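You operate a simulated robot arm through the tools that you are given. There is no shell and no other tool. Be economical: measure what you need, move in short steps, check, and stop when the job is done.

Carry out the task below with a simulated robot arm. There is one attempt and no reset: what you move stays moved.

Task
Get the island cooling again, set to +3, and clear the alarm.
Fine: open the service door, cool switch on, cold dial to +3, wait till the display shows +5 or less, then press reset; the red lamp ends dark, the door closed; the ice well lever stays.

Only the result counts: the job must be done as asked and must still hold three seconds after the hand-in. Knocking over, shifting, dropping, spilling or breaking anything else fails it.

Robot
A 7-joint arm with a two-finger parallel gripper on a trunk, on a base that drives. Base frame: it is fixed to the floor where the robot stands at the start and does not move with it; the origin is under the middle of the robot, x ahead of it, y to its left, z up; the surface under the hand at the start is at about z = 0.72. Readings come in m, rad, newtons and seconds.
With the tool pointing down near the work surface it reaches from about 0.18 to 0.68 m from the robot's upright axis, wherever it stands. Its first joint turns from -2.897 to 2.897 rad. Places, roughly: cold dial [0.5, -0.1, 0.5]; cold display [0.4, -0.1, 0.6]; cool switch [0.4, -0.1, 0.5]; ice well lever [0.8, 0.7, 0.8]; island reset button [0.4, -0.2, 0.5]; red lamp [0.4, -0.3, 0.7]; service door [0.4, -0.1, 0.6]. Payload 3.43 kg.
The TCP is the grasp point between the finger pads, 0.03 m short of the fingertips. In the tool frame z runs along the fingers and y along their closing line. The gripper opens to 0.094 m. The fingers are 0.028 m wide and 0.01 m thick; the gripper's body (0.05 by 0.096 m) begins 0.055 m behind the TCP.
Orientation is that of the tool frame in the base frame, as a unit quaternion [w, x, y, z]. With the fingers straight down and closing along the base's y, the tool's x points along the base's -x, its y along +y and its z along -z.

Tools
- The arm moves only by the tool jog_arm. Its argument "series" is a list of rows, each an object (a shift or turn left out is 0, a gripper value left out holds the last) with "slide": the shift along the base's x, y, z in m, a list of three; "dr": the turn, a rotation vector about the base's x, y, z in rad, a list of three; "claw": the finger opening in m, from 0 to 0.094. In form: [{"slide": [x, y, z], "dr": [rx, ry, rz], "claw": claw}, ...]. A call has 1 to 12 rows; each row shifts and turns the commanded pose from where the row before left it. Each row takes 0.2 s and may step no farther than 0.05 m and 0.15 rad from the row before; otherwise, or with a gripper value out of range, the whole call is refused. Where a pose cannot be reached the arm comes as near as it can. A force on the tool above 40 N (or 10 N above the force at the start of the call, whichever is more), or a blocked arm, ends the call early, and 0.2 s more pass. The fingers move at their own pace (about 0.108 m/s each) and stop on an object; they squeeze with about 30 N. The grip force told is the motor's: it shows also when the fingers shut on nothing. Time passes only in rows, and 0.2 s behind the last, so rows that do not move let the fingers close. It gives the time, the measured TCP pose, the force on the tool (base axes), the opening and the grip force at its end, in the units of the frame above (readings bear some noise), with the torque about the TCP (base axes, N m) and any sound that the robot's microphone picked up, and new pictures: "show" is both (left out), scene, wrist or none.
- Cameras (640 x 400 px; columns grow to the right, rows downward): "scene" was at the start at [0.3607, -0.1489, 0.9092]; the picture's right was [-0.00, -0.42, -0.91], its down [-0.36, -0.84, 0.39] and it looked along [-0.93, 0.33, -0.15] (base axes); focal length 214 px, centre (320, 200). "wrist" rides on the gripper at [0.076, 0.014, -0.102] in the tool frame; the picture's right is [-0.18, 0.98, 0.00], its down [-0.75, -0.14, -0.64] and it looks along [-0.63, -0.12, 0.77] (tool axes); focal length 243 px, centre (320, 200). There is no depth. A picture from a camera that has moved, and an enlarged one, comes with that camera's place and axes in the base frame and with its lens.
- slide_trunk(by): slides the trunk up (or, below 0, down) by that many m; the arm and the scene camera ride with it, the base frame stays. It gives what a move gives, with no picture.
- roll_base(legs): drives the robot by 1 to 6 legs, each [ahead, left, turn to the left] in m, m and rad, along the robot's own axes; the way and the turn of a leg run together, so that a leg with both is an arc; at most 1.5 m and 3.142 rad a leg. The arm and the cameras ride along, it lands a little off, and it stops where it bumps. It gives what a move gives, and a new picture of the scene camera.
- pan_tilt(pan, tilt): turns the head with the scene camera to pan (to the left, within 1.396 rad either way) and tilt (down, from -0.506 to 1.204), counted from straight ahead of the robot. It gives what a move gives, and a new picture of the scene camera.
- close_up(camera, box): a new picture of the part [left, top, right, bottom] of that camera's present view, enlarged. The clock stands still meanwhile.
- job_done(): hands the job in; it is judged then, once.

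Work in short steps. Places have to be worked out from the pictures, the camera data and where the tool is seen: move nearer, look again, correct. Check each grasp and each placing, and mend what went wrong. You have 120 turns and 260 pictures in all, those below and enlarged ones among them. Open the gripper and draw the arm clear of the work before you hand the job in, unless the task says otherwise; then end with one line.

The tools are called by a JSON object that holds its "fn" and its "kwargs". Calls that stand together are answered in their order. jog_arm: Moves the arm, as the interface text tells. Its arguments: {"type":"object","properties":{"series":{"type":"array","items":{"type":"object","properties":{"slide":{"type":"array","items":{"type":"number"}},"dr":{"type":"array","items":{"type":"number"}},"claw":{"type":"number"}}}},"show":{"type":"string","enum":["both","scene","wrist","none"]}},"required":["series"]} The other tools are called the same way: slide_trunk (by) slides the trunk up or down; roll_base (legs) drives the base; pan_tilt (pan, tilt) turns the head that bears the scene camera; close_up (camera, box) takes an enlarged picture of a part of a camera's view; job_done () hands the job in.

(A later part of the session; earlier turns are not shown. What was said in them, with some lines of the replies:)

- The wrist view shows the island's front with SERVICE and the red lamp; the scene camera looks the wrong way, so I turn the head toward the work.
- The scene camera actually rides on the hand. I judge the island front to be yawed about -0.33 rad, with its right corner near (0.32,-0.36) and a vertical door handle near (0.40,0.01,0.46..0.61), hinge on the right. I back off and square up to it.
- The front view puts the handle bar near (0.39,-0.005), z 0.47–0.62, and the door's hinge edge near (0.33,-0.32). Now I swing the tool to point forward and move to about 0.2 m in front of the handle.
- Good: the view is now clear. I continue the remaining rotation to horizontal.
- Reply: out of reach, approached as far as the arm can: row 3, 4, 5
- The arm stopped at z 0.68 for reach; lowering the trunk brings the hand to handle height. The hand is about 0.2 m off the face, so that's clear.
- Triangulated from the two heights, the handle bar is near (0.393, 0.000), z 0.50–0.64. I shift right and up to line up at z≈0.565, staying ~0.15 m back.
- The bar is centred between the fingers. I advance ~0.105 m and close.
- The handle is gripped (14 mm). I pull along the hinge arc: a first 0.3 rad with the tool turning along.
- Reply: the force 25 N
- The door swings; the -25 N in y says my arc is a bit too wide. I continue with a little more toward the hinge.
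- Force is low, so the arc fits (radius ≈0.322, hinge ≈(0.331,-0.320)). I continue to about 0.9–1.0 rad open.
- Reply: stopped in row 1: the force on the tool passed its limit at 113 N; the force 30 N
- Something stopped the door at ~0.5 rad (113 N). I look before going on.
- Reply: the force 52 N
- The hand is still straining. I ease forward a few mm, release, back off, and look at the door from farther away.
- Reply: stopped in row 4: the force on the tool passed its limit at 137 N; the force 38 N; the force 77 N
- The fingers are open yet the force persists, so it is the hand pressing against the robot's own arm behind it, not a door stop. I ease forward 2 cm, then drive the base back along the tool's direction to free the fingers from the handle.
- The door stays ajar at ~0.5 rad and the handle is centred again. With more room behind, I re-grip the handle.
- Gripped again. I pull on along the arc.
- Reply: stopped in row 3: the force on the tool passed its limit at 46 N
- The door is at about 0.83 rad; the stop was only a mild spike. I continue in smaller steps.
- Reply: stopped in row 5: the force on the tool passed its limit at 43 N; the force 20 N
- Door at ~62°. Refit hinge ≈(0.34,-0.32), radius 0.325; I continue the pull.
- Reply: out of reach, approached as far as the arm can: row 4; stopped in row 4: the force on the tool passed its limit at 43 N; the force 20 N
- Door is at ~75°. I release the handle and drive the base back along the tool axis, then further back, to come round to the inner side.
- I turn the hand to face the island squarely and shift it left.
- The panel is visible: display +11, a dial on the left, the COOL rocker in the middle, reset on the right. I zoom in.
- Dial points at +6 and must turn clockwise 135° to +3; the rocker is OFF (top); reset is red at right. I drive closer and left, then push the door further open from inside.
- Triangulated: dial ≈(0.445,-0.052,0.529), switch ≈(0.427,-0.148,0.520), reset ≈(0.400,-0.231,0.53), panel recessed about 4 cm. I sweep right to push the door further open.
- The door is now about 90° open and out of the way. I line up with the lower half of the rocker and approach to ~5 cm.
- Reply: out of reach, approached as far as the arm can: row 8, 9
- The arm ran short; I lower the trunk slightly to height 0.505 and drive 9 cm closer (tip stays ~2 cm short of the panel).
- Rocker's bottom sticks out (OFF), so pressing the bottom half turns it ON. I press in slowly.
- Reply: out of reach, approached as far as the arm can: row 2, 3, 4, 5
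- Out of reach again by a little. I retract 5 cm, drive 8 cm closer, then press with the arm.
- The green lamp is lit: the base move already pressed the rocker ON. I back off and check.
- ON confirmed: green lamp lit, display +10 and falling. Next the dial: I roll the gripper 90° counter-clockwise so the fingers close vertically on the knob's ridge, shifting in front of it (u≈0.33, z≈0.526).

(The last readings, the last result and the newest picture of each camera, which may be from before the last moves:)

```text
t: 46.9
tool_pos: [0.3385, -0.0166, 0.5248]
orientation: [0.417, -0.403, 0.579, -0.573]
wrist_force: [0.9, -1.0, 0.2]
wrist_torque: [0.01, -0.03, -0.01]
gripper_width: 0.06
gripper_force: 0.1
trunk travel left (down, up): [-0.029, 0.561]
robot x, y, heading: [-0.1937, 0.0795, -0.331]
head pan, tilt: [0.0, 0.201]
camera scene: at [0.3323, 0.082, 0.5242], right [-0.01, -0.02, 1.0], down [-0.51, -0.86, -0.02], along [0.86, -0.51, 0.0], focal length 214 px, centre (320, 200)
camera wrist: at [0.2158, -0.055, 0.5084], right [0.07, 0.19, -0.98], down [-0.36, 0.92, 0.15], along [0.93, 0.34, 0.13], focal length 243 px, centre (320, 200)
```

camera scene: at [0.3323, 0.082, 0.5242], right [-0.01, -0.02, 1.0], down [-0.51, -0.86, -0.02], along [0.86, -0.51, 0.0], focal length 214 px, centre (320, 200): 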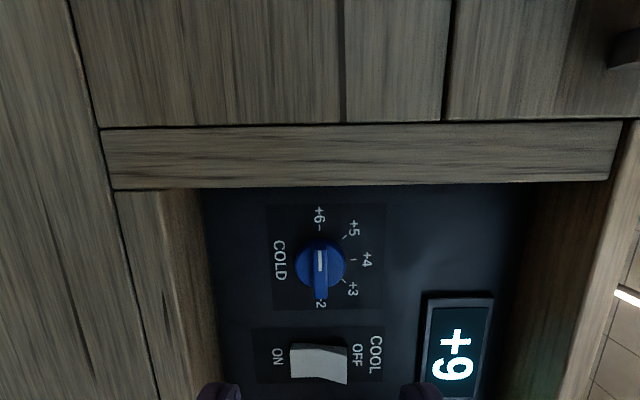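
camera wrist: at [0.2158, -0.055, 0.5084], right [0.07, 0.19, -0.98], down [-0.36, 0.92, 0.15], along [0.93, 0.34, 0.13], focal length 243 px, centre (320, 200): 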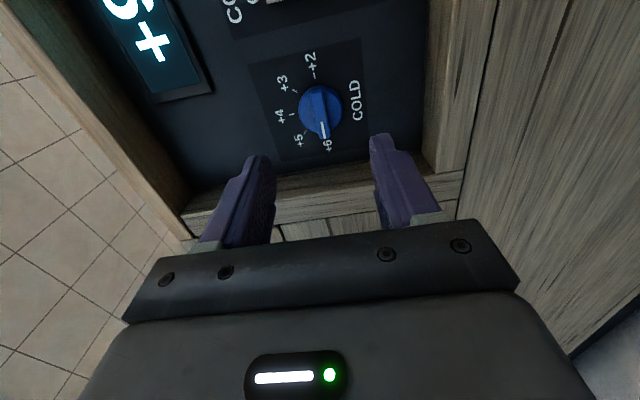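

The ridge is centred on the tool axis (z≈0.524, u≈0.333). I advance so the tips reach just short of the knob base.

{"fn": "jog_arm", "kwargs": {"series": [{"slide": [0.0199, -0.0034, 0]}, {"slide": [0.0189, -0.0065, 0]}, {"slide": [0.0189, -0.0065, 0]}, {"slide": [0.0189, -0.0065, 0]}, {"slide": [0.0038, -0.0013, 0]}], "show": "both"}}

```text
t: 48.1
tool_pos: [0.4187, -0.0412, 0.5243]
orientation: [0.416, -0.404, 0.579, -0.574]
wrist_force: [-0.5, 0.2, -1.4]
wrist_torque: [0.03, 0.03, 0.03]
gripper_width: 0.0598
gripper_force: 0.1
trunk travel left (down, up): [-0.029, 0.561]
robot x, y, heading: [-0.1928, 0.0813, -0.332]
head pan, tilt: [0.0, 0.201]
camera scene: at [0.4132, 0.0576, 0.5242], right [-0.01, -0.02, 1.0], down [-0.51, -0.86, -0.02], along [0.86, -0.51, 0.0], focal length 214 px, centre (320, 200)
camera wrist: at [0.2968, -0.0795, 0.5082], right [0.07, 0.19, -0.98], down [-0.36, 0.92, 0.15], along [0.93, 0.34, 0.13], focal length 243 px, centre (320, 200)
```

scene: 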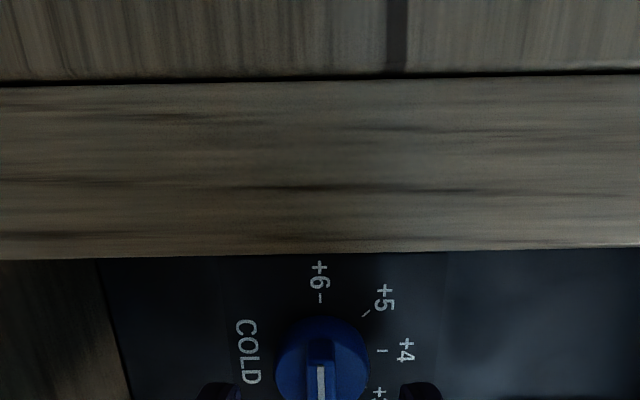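
wrist: 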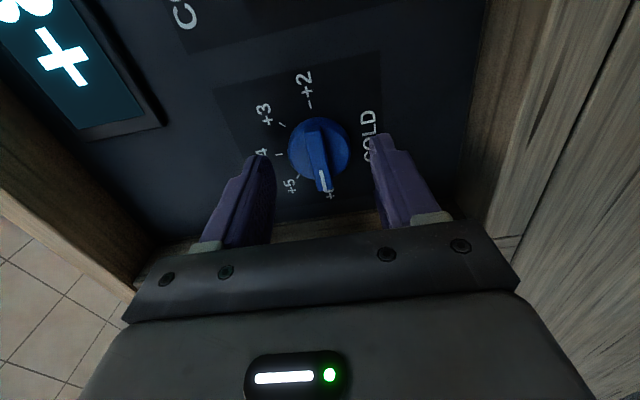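

The ridge lies between the fingertips. I go in ~5 mm more and close on it.

{"fn": "jog_arm", "kwargs": {"series": [{"slide": [0.0024, -0.0028, 0]}, {"slide": [0.0024, -0.0018, 0]}, {"claw": 0.03}, {"claw": 0.0}, {}, {}], "show": "wrist"}}

```text
t: 49.5
tool_pos: [0.4227, -0.0451, 0.5253]
orientation: [0.416, -0.403, 0.579, -0.574]
wrist_force: [-2.9, -0.8, 5.0]
wrist_torque: [0.02, 0.06, 0.11]
gripper_width: 0.0111
gripper_force: 44.1
trunk travel left (down, up): [-0.029, 0.561]
robot x, y, heading: [-0.1926, 0.0779, -0.333]
head pan, tilt: [0.0, 0.201]
camera wrist: at [0.3011, -0.0843, 0.5085], right [0.07, 0.19, -0.98], down [-0.36, 0.92, 0.15], along [0.93, 0.34, 0.13], focal length 243 px, centre (320, 200)
```

wrist: 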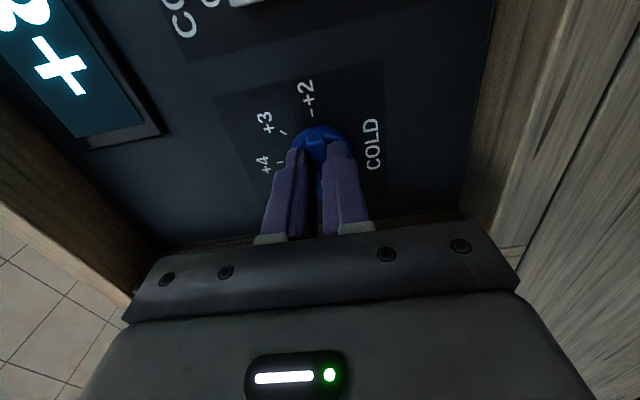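

The ridge is gripped (11 mm). I turn clockwise in steps, first about 0.6 rad, to check forces.

{"fn": "jog_arm", "kwargs": {"series": [{"dr": [0.1393, -0.0481, 0]}, {"dr": [0.1393, -0.0481, 0]}, {"dr": [0.1393, -0.0481, 0]}, {"dr": [0.1393, -0.0481, 0]}], "show": "wrist"}}

```text
t: 50.5
tool_pos: [0.4224, -0.0459, 0.523]
orientation: [0.564, -0.217, 0.673, -0.427]
wrist_force: [4.1, 2.6, -10.4]
wrist_torque: [0.44, 1.24, -0.69]
gripper_width: 0.0107
gripper_force: 44.6
trunk travel left (down, up): [-0.029, 0.561]
robot x, y, heading: [-0.1941, 0.0816, -0.328]
head pan, tilt: [0.0, 0.201]
camera wrist: at [0.3083, -0.0628, 0.4675], right [0.23, 0.68, -0.7], down [-0.43, 0.72, 0.55], along [0.87, 0.17, 0.46], focal length 243 px, centre (320, 200)
```

wrist: 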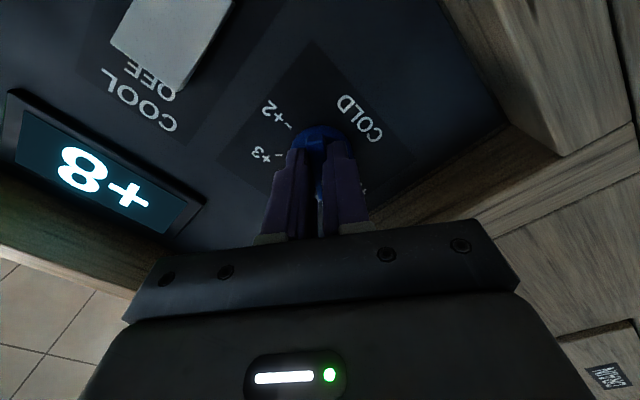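

It turns. I continue with a slight downward correction for the side force.

{"fn": "jog_arm", "kwargs": {"series": [{"slide": [0, 0, -0.001], "dr": [0.1393, -0.0481, 0]}, {"dr": [0.1393, -0.0481, 0]}, {"dr": [0.1393, -0.0481, 0]}, {"dr": [0.1393, -0.0481, 0]}, {"dr": [0.1393, -0.0481, 0]}, {"dr": [0.1393, -0.0481, 0]}], "show": "wrist"}}

```text
t: 51.9
tool_pos: [0.4241, -0.0415, 0.5204]
orientation: [0.691, 0.09, 0.703, -0.141]
wrist_force: [5.8, 25.5, -23.1]
wrist_torque: [0.4, 1.51, 1.1]
gripper_width: 0.0107
gripper_force: 44.6
trunk travel left (down, up): [-0.029, 0.561]
robot x, y, heading: [-0.1911, 0.0803, -0.335]
head pan, tilt: [0.0, 0.201]
camera wrist: at [0.3293, -0.0012, 0.4449], right [0.32, 0.94, 0.11], down [-0.63, 0.13, 0.77], along [0.71, -0.32, 0.63], focal length 243 px, centre (320, 200)
```

wrist: 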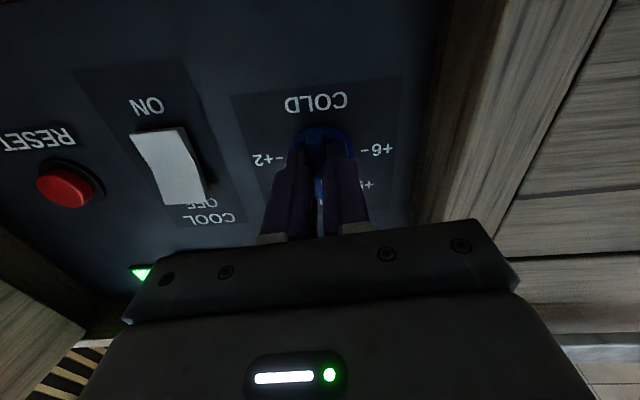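

Side force has grown (+y, -z), so I shift a couple of mm that way and turn the remaining 0.88 rad.

{"fn": "jog_arm", "kwargs": {"series": [{"slide": [0.0007, 0.002, -0.002]}, {"slide": [0.0003, 0.001, -0.001], "dr": [0.1393, -0.0481, 0]}, {"dr": [0.1393, -0.0481, 0]}, {"dr": [0.1393, -0.0481, 0]}, {"slide": [0.0002, 0.0005, -0.0005], "dr": [0.1393, -0.0481, 0]}], "show": "wrist"}}

```text
t: 53.1
tool_pos: [0.4246, -0.0399, 0.5217]
orientation: [0.705, 0.29, 0.644, 0.064]
wrist_force: [-2.4, 27.3, 8.1]
wrist_torque: [0.08, 0.57, 1.69]
gripper_width: 0.0106
gripper_force: 44.3
trunk travel left (down, up): [-0.029, 0.561]
robot x, y, heading: [-0.1944, 0.083, -0.333]
head pan, tilt: [0.0, 0.201]
camera wrist: at [0.3442, 0.0398, 0.4623], right [0.25, 0.72, 0.64], down [-0.77, -0.26, 0.59], along [0.59, -0.64, 0.49], focal length 243 px, centre (320, 200)
```

wrist: 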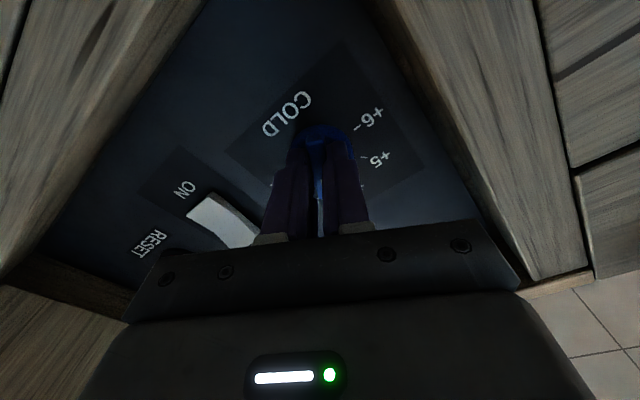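

Rolled 118.6° by the camera axes; 16.4° remain.

{"fn": "jog_arm", "kwargs": {"series": [{"slide": [0.0007, 0.002, 0.0005], "dr": [0.1352, -0.0467, 0]}, {"dr": [0.1352, -0.0467, 0]}, {}], "show": "scene"}}

```text
t: 53.9
tool_pos: [0.4252, -0.0404, 0.5221]
orientation: [0.688, 0.379, 0.596, 0.163]
wrist_force: [0.8, 21.1, 15.5]
wrist_torque: [-0.19, -0.29, 1.18]
gripper_width: 0.011
gripper_force: 44.6
trunk travel left (down, up): [-0.029, 0.561]
robot x, y, heading: [-0.1933, 0.0844, -0.338]
head pan, tilt: [0.0, 0.201]
camera scene: at [0.3681, -0.0895, 0.5844], right [-0.23, -0.66, -0.72], down [0.04, 0.73, -0.68], along [0.97, -0.19, -0.14], focal length 214 px, centre (320, 200)
```

scene: 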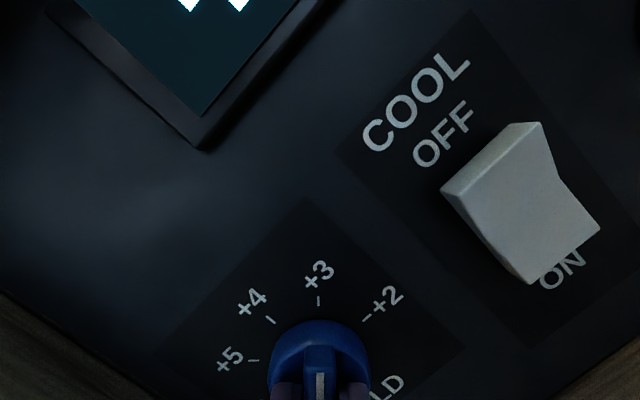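

The ridge now lines up with +3. I release and back straight out to check.

{"fn": "jog_arm", "kwargs": {"series": [{"slide": [0.0003, 0.001, 0.001]}, {"claw": 0.05}, {}, {"slide": [-0.0284, 0.0098, 0]}, {"slide": [-0.0284, 0.0098, 0]}, {"slide": [-0.0284, 0.0098, 0]}], "show": "scene"}}

```text
t: 55.3
tool_pos: [0.3399, -0.0097, 0.5218]
orientation: [0.687, 0.381, 0.598, 0.162]
wrist_force: [0.7, 0.2, 0.4]
wrist_torque: [0.01, -0.01, 0.03]
gripper_width: 0.05
gripper_force: 0.1
trunk travel left (down, up): [-0.029, 0.561]
robot x, y, heading: [-0.191, 0.0813, -0.338]
head pan, tilt: [0.0, 0.201]
camera scene: at [0.2834, -0.06, 0.5834], right [-0.23, -0.66, -0.72], down [0.04, 0.73, -0.68], along [0.97, -0.19, -0.14], focal length 214 px, centre (320, 200)
```

scene: 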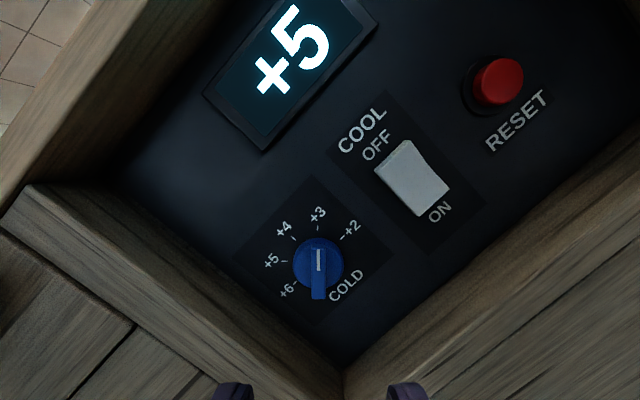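

Dial pointer sits at +3 and the display reads +5 already. I roll back 45°, close the fingers and shift in front of the reset button.

{"fn": "jog_arm", "kwargs": {"series": [{"slide": [-0.0102, -0.03, 0.0015], "dr": [-0.124, 0.0427, 0], "claw": 0}, {"slide": [-0.0102, -0.03, 0.0015], "dr": [-0.124, 0.0427, 0]}, {"slide": [-0.0102, -0.03, 0.0015], "dr": [-0.124, 0.0427, 0]}, {"slide": [-0.0102, -0.03, 0.0015], "dr": [-0.124, 0.0427, 0]}, {"slide": [-0.0102, -0.03, 0.0015], "dr": [-0.124, 0.0427, 0]}, {"slide": [-0.0102, -0.03, 0.0015], "dr": [-0.124, 0.0427, 0]}], "show": "both"}}

```text
t: 56.7
tool_pos: [0.2799, -0.1892, 0.5303]
orientation: [0.698, 0.121, 0.697, -0.113]
wrist_force: [0.0, 0.4, 0.3]
wrist_torque: [-0.01, -0.03, 0.01]
gripper_width: 0.0
gripper_force: 29.8
trunk travel left (down, up): [-0.029, 0.561]
robot x, y, heading: [-0.1922, 0.0795, -0.335]
head pan, tilt: [0.0, 0.201]
camera scene: at [0.2441, -0.1779, 0.6203], right [-0.33, -0.94, -0.01], down [-0.19, 0.08, -0.98], along [0.93, -0.32, -0.2], focal length 214 px, centre (320, 200)
camera wrist: at [0.1877, -0.1415, 0.4546], right [0.32, 0.93, 0.19], down [-0.65, 0.07, 0.75], along [0.68, -0.37, 0.63], focal length 243 px, centre (320, 200)
```

scene: 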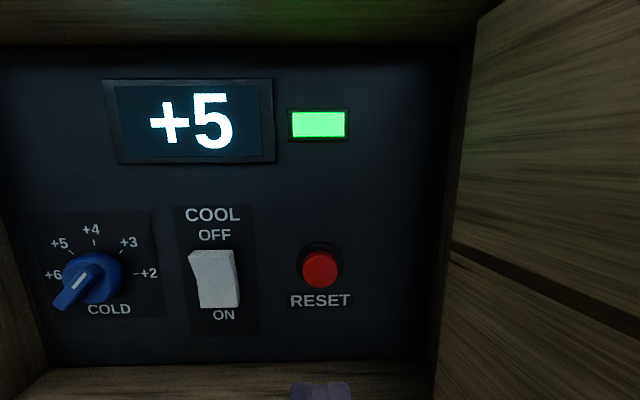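
wrist: 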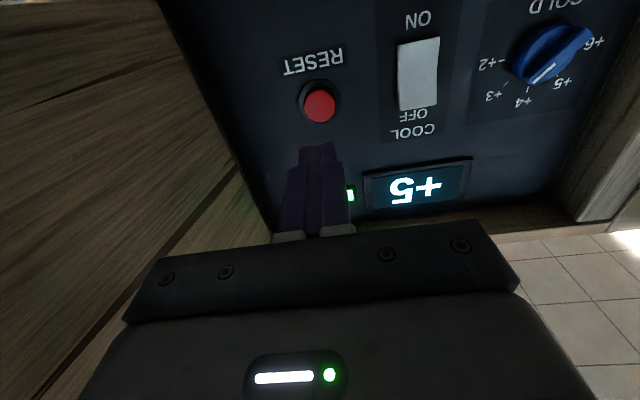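

Before pressing, I zoom to verify the dial pointer.

{"fn": "close_up", "kwargs": {"camera": "scene", "box": [30, 205, 180, 330]}}

{"fn": "close_up", "kwargs": {"camera": "wrist", "box": [460, 0, 640, 112]}}

```text
3.20 times, centred on (105, 268) of scene
camera zoom: at [0.2441, -0.1779, 0.6203], right [-0.33, -0.94, -0.01], down [-0.19, 0.08, -0.98], along [0.93, -0.32, -0.2], focal length 686 px, centre (1008, -16)
```

zoom: 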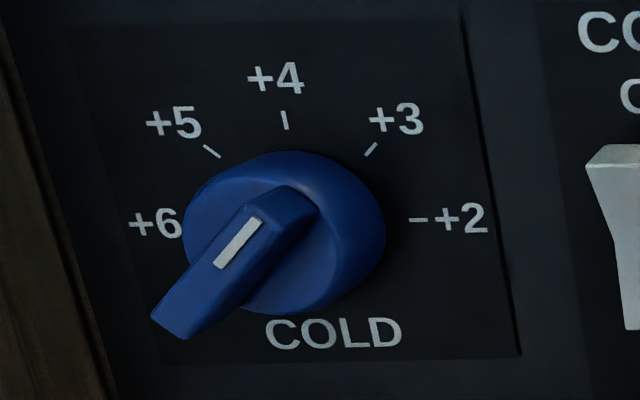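

```text
3.56 times, centred on (550, 56) of wrist
camera zoom: at [0.1877, -0.1415, 0.4546], right [0.32, 0.93, 0.19], down [-0.65, 0.07, 0.75], along [0.68, -0.37, 0.63], focal length 863 px, centre (-498, 712)
```

zoom: 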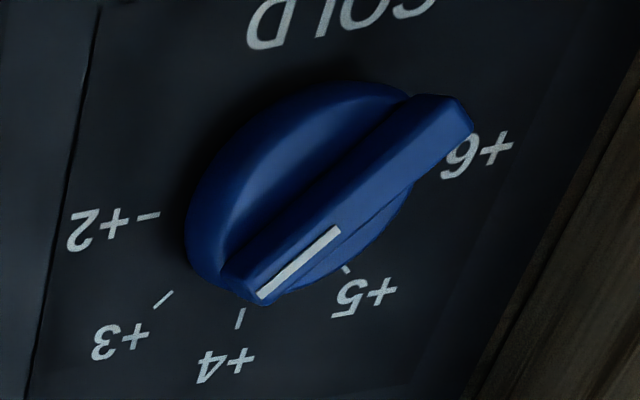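

The white mark points at +3. Now I press reset (aligned at u≈0.148, z≈0.532).

{"fn": "jog_arm", "kwargs": {"series": [{"slide": [0.0189, -0.0065, 0.0005]}, {"slide": [0.0189, -0.0065, 0.0005]}, {"slide": [0.0189, -0.0065, 0.0005]}, {"slide": [0.0189, -0.0065, 0]}, {"slide": [0.0047, -0.0016, 0]}, {"slide": [0.0038, -0.0013, 0]}, {"slide": [0.0038, -0.0013, 0]}, {"slide": [0.0038, -0.0013, 0]}], "show": "scene"}}

```text
t: 58.5
tool_pos: [0.3704, -0.2206, 0.5325]
orientation: [0.697, 0.123, 0.697, -0.114]
wrist_force: [-6.5, 3.4, 1.3]
wrist_torque: [-0.02, -0.02, 0.02]
gripper_width: 0.0
gripper_force: 30.1
trunk travel left (down, up): [-0.029, 0.561]
robot x, y, heading: [-0.194, 0.0783, -0.331]
head pan, tilt: [0.0, 0.201]
heard: click
camera scene: at [0.3344, -0.2093, 0.6219], right [-0.33, -0.94, -0.01], down [-0.19, 0.08, -0.98], along [0.93, -0.32, -0.2], focal length 214 px, centre (320, 200)
```

scene: 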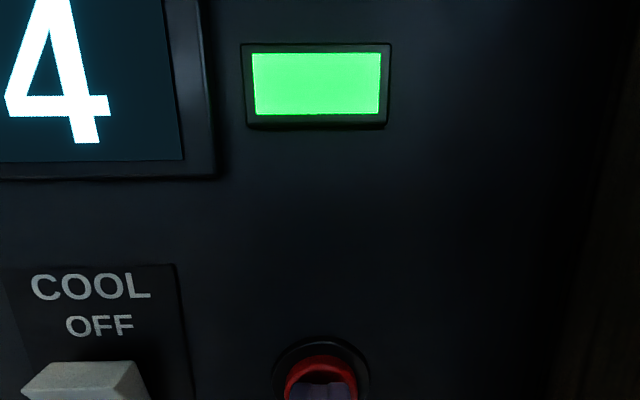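

A click, display +4. I retract, drive back and raise the trunk to see the red lamp.

{"fn": "jog_arm", "kwargs": {"series": [{"slide": [-0.0284, 0.0098, 0]}, {"slide": [-0.0284, 0.0098, 0]}, {"slide": [-0.0284, 0.0098, 0]}], "show": "none"}}

{"fn": "roll_base", "kwargs": {"legs": [[-0.45, 0, 0]]}}

{"fn": "slide_trunk", "kwargs": {"by": 0.3}}

{"fn": "close_up", "kwargs": {"camera": "scene", "box": [0, 0, 640, 400]}}

```text
t: 59.3
tool_pos: [0.2848, -0.1898, 0.5337]
orientation: [0.697, 0.123, 0.697, -0.114]
wrist_force: [-0.4, -0.2, -0.4]
wrist_torque: [0.0, 0.01, 0.01]
gripper_width: 0.0
gripper_force: 30.1
trunk travel left (down, up): [-0.029, 0.561]
robot x, y, heading: [-0.1958, 0.0795, -0.331]
head pan, tilt: [0.0, 0.201]
```

```text
t: 62.0
tool_pos: [-0.1351, -0.0441, 0.5325]
orientation: [0.698, 0.123, 0.697, -0.114]
wrist_force: [-0.1, -0.2, -0.2]
wrist_torque: [-0.01, -0.03, 0.01]
gripper_width: 0.0
gripper_force: 30.0
trunk travel left (down, up): [-0.029, 0.561]
robot x, y, heading: [-0.6137, 0.2282, -0.337]
head pan, tilt: [0.0, 0.201]
camera scene: at [-0.1709, -0.0335, 0.6226], right [-0.33, -0.94, -0.01], down [-0.18, 0.08, -0.98], along [0.93, -0.32, -0.2], focal length 214 px, centre (320, 200)
```

scene: 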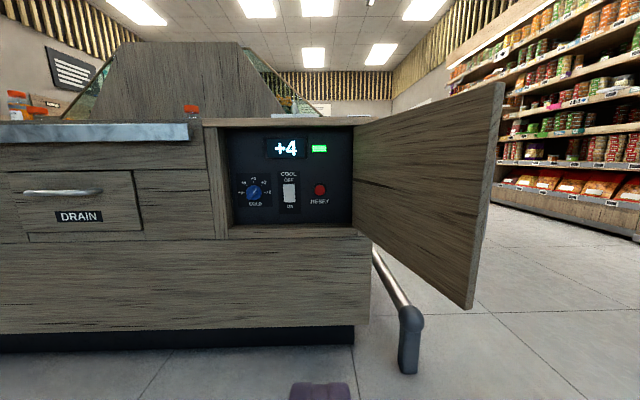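

```text
t: 65.0
tool_pos: [-0.1356, -0.0438, 0.8322]
orientation: [0.697, 0.123, 0.697, -0.115]
wrist_force: [-0.8, 0.5, 0.3]
wrist_torque: [0.01, 0.0, 0.0]
gripper_width: 0.0002
gripper_force: 29.7
trunk travel left (down, up): [-0.329, 0.261]
robot x, y, heading: [-0.6141, 0.2252, -0.332]
head pan, tilt: [0.0, 0.201]
```

```text
1.00 times, centred on (320, 200) of scene (not enlarged: the box is as wide or as high as the picture)
camera zoom: at [-0.1709, -0.0335, 0.9225], right [-0.33, -0.94, -0.01], down [-0.18, 0.08, -0.98], along [0.93, -0.32, -0.2], focal length 214 px, centre (320, 200)
```

zoom: 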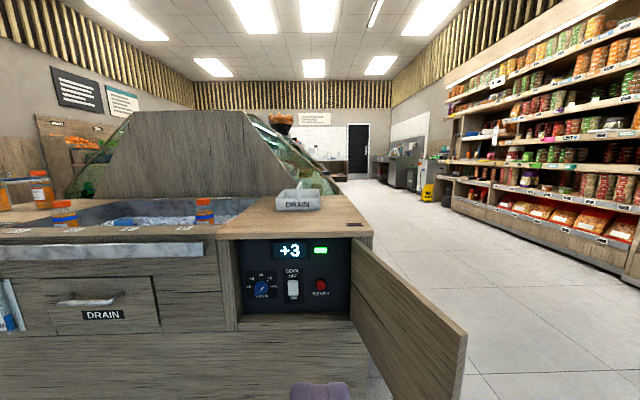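

Display shows +3 and the lamp on top looks dark. I zoom to confirm, lower the trunk a bit, and drive right and ahead to get outside the door for closing.

{"fn": "close_up", "kwargs": {"camera": "scene", "box": [220, 180, 420, 305]}}

{"fn": "slide_trunk", "kwargs": {"by": -0.18}}

{"fn": "roll_base", "kwargs": {"legs": [[0, -0.36, 0], [0.22, 0, 0]]}}

```text
3.20 times, centred on (320, 242) of scene
camera zoom: at [-0.1709, -0.0335, 0.9225], right [-0.33, -0.94, -0.01], down [-0.18, 0.08, -0.98], along [0.93, -0.32, -0.2], focal length 686 px, centre (320, 64)
```

zoom: 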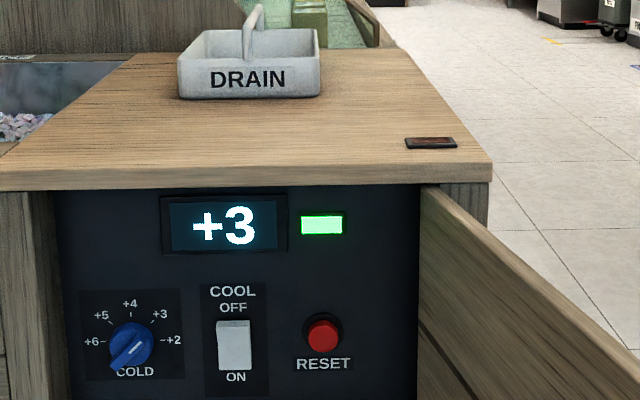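

```text
t: 67.0
tool_pos: [-0.1358, -0.0446, 0.6526]
orientation: [0.698, 0.123, 0.697, -0.114]
wrist_force: [-0.2, 0.0, -0.4]
wrist_torque: [-0.02, -0.02, 0.03]
gripper_width: 0.0001
gripper_force: 29.4
trunk travel left (down, up): [-0.149, 0.441]
robot x, y, heading: [-0.6165, 0.2276, -0.338]
head pan, tilt: [0.0, 0.201]
```

```text
t: 70.6
tool_pos: [-0.0442, -0.4561, 0.6531]
orientation: [0.698, 0.123, 0.697, -0.114]
wrist_force: [-0.2, 0.5, -0.4]
wrist_torque: [0.01, -0.01, 0.03]
gripper_width: 0.0
gripper_force: 29.9
trunk travel left (down, up): [-0.149, 0.441]
robot x, y, heading: [-0.5291, -0.1839, -0.339]
head pan, tilt: [0.0, 0.201]
camera scene: at [-0.0806, -0.445, 0.7426], right [-0.33, -0.94, -0.01], down [-0.18, 0.08, -0.98], along [0.93, -0.32, -0.2], focal length 214 px, centre (320, 200)
```

scene: 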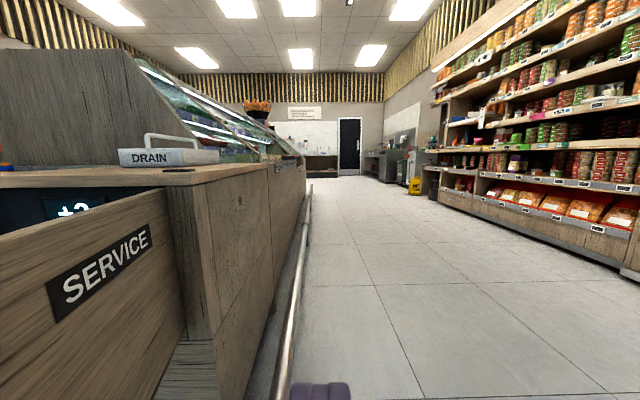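

Everything is set and the lamp is dark. The hand is outside the door; I sweep left to swing the door toward closed.

{"fn": "jog_arm", "kwargs": {"series": [{"slide": [0.0129, 0.0378, 0]}, {"slide": [0.0129, 0.0378, 0]}, {"slide": [0.0129, 0.0378, 0]}, {"slide": [0.0129, 0.0378, 0]}, {"slide": [0.0129, 0.0378, 0]}, {"slide": [0.0129, 0.0378, 0]}, {"slide": [0.0129, 0.0378, 0]}, {"slide": [0.0129, 0.0378, 0]}, {"slide": [0.0129, 0.0378, 0]}], "show": "scene"}}

```text
t: 72.6
tool_pos: [0.0727, -0.115, 0.6545]
orientation: [0.697, 0.122, 0.697, -0.114]
wrist_force: [-0.3, -0.2, 0.6]
wrist_torque: [0.02, 0.01, 0.0]
gripper_width: 0.0
gripper_force: 30.1
trunk travel left (down, up): [-0.149, 0.441]
robot x, y, heading: [-0.5252, -0.1877, -0.337]
head pan, tilt: [0.0, 0.201]
camera scene: at [0.0363, -0.1046, 0.7437], right [-0.33, -0.94, -0.01], down [-0.19, 0.08, -0.98], along [0.93, -0.32, -0.2], focal length 214 px, centre (320, 200)
```

scene: 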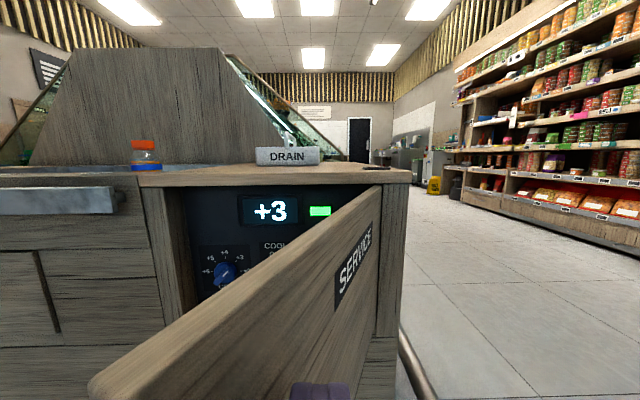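

The door is partly closed. To keep reach I bring the arm back right, then drive left and ahead so the fingertips push the door's face.

{"fn": "jog_arm", "kwargs": {"series": [{"slide": [-0.0129, -0.0378, 0]}, {"slide": [-0.0129, -0.0378, 0]}, {"slide": [-0.0129, -0.0378, 0]}, {"slide": [-0.0129, -0.0378, 0]}, {"slide": [-0.0129, -0.0378, 0]}], "show": "none"}}

{"fn": "roll_base", "kwargs": {"legs": [[0, 0.28, 0], [0.15, 0, 0]]}}

```text
t: 73.8
tool_pos: [0.0063, -0.305, 0.654]
orientation: [0.697, 0.123, 0.697, -0.114]
wrist_force: [-0.5, -0.2, 0.4]
wrist_torque: [-0.01, 0.0, 0.03]
gripper_width: 0.0003
gripper_force: 30.8
trunk travel left (down, up): [-0.149, 0.441]
robot x, y, heading: [-0.5246, -0.1857, -0.332]
head pan, tilt: [0.0, 0.201]
```

```text
t: 76.8
tool_pos: [0.2398, -0.0866, 0.6532]
orientation: [0.698, 0.122, 0.697, -0.113]
wrist_force: [0.3, -0.4, -0.2]
wrist_torque: [-0.01, -0.02, -0.01]
gripper_width: 0.0
gripper_force: 30.2
trunk travel left (down, up): [-0.149, 0.441]
robot x, y, heading: [-0.2925, 0.0282, -0.332]
head pan, tilt: [0.0, 0.201]
camera scene: at [0.2038, -0.077, 0.7432], right [-0.33, -0.95, -0.01], down [-0.19, 0.08, -0.98], along [0.93, -0.32, -0.2], focal length 214 px, centre (320, 200)
```

scene: 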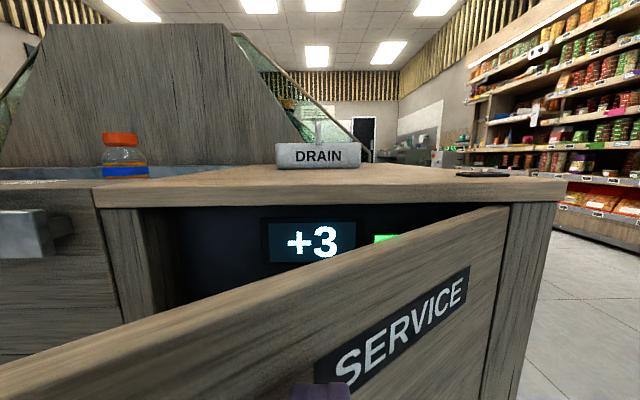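

Door at about 35°. I drive 6 cm more and then push in with the arm.

{"fn": "roll_base", "kwargs": {"legs": [[0.06, 0, 0]]}}

{"fn": "jog_arm", "kwargs": {"series": [{"slide": [0.0189, -0.0065, 0]}, {"slide": [0.0189, -0.0065, 0]}, {"slide": [0.0142, -0.0049, 0]}, {"slide": [0.0142, -0.0049, 0]}], "show": "scene"}}

```text
t: 77.7
tool_pos: [0.2949, -0.1073, 0.6539]
orientation: [0.698, 0.12, 0.697, -0.113]
wrist_force: [0.0, 0.1, 0.0]
wrist_torque: [0.01, -0.01, 0.0]
gripper_width: 0.0
gripper_force: 30.4
trunk travel left (down, up): [-0.149, 0.441]
robot x, y, heading: [-0.2348, 0.0106, -0.331]
head pan, tilt: [0.0, 0.201]
camera scene: at [0.2603, -0.0965, 0.7432], right [-0.33, -0.95, -0.01], down [-0.19, 0.08, -0.98], along [0.93, -0.32, -0.2], focal length 214 px, centre (320, 200)
```

scene: 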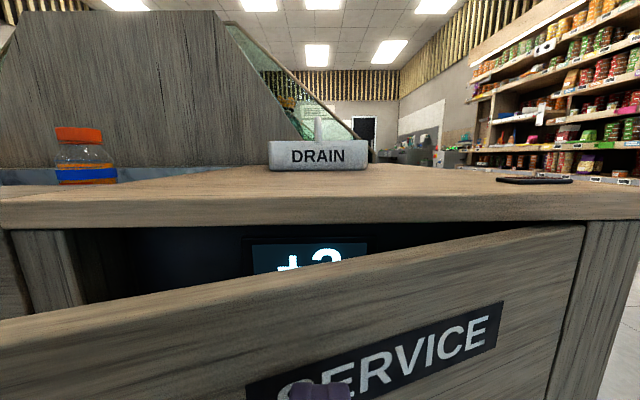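

```text
t: 78.7
tool_pos: [0.3625, -0.1298, 0.6536]
orientation: [0.698, 0.122, 0.697, -0.113]
wrist_force: [-0.4, -0.1, -0.9]
wrist_torque: [-0.01, -0.01, 0.0]
gripper_width: 0.0001
gripper_force: 29.6
trunk travel left (down, up): [-0.149, 0.441]
robot x, y, heading: [-0.2341, 0.0116, -0.335]
head pan, tilt: [0.0, 0.201]
camera scene: at [0.3267, -0.1198, 0.7439], right [-0.33, -0.94, -0.01], down [-0.19, 0.08, -0.98], along [0.93, -0.32, -0.2], focal length 214 px, centre (320, 200)
```

scene: 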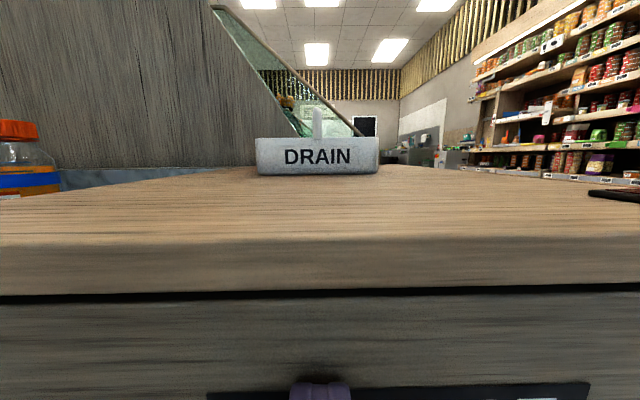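

The door looks nearly closed. I press gently until it resists.

{"fn": "jog_arm", "kwargs": {"series": [{"slide": [0.0047, -0.0016, 0]}, {"slide": [0.0047, -0.0016, 0]}, {"slide": [0.0038, -0.0013, 0]}, {"slide": [0.0038, -0.0013, 0]}], "show": "none"}}

```text
t: 79.2
tool_pos: [0.3622, -0.1301, 0.6533]
orientation: [0.698, 0.121, 0.697, -0.113]
wrist_force: [-21.6, 5.4, 16.4]
wrist_torque: [-0.02, -0.5, 0.08]
gripper_width: 0.0001
gripper_force: 30.4
trunk travel left (down, up): [-0.149, 0.441]
robot x, y, heading: [-0.2371, 0.0108, -0.33]
head pan, tilt: [0.0, 0.201]
stopped in row 2: the force on the tool passed its limit at 47 N (the readings are from after the stop); the commanded pose is now the measured one
```

It resists firmly: the door is shut. I retract, drive back and take a final look.

{"fn": "jog_arm", "kwargs": {"series": [{"slide": [-0.0284, 0.0098, 0]}, {"slide": [-0.0284, 0.0098, 0]}, {"slide": [-0.0284, 0.0098, 0], "claw": 0.06}], "show": "none"}}

{"fn": "roll_base", "kwargs": {"legs": [[-0.4, 0, 0]]}}

{"fn": "slide_trunk", "kwargs": {"by": 0.2}}

{"fn": "close_up", "kwargs": {"camera": "scene", "box": [160, 150, 480, 350]}}

```text
t: 80.0
tool_pos: [0.2789, -0.1004, 0.6508]
orientation: [0.697, 0.121, 0.698, -0.112]
wrist_force: [0.3, -0.2, -0.3]
wrist_torque: [-0.02, 0.0, 0.01]
gripper_width: 0.0599
gripper_force: 0.0
trunk travel left (down, up): [-0.149, 0.441]
robot x, y, heading: [-0.2329, 0.0099, -0.33]
head pan, tilt: [0.0, 0.201]
```

```text
t: 82.5
tool_pos: [-0.0993, 0.0304, 0.6506]
orientation: [0.696, 0.121, 0.699, -0.11]
wrist_force: [-0.2, 0.4, 0.4]
wrist_torque: [-0.03, -0.01, -0.02]
gripper_width: 0.0601
gripper_force: 0.1
trunk travel left (down, up): [-0.149, 0.441]
robot x, y, heading: [-0.6167, 0.1426, -0.325]
head pan, tilt: [0.0, 0.201]
camera scene: at [-0.135, 0.0402, 0.7415], right [-0.32, -0.95, -0.01], down [-0.19, 0.08, -0.98], along [0.93, -0.31, -0.2], focal length 214 px, centre (320, 200)
```

scene: 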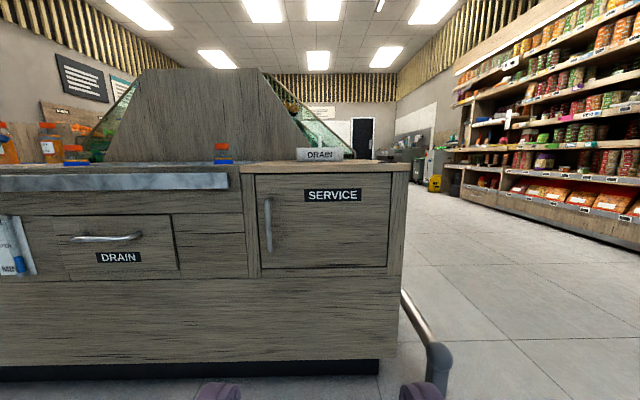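

```text
t: 84.7
tool_pos: [-0.0989, 0.0304, 0.8511]
orientation: [0.696, 0.121, 0.699, -0.11]
wrist_force: [0.2, -0.4, 0.0]
wrist_torque: [0.0, 0.0, 0.02]
gripper_width: 0.06
gripper_force: 0.0
trunk travel left (down, up): [-0.349, 0.241]
robot x, y, heading: [-0.6136, 0.1423, -0.327]
head pan, tilt: [0.0, 0.201]
```

```text
2.00 times, centred on (320, 250) of scene
camera zoom: at [-0.135, 0.0402, 0.9414], right [-0.32, -0.95, -0.01], down [-0.19, 0.08, -0.98], along [0.93, -0.31, -0.2], focal length 429 px, centre (320, 100)
```

zoom: 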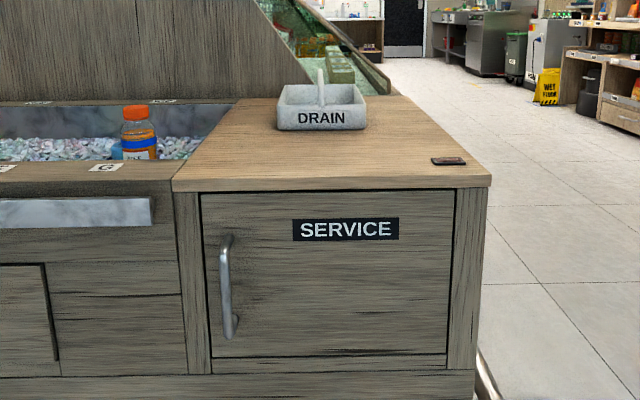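

Door flush, lamp dark, arm clear. Handing in.

{"fn": "job_done", "kwargs": {}}

```text
The job is handed in.
```

The island is cooling again, set to +3. I pressed reset at +5 or below, the display reached +3 before I shut the door, the red lamp is dark and the ice well lever was not touched.
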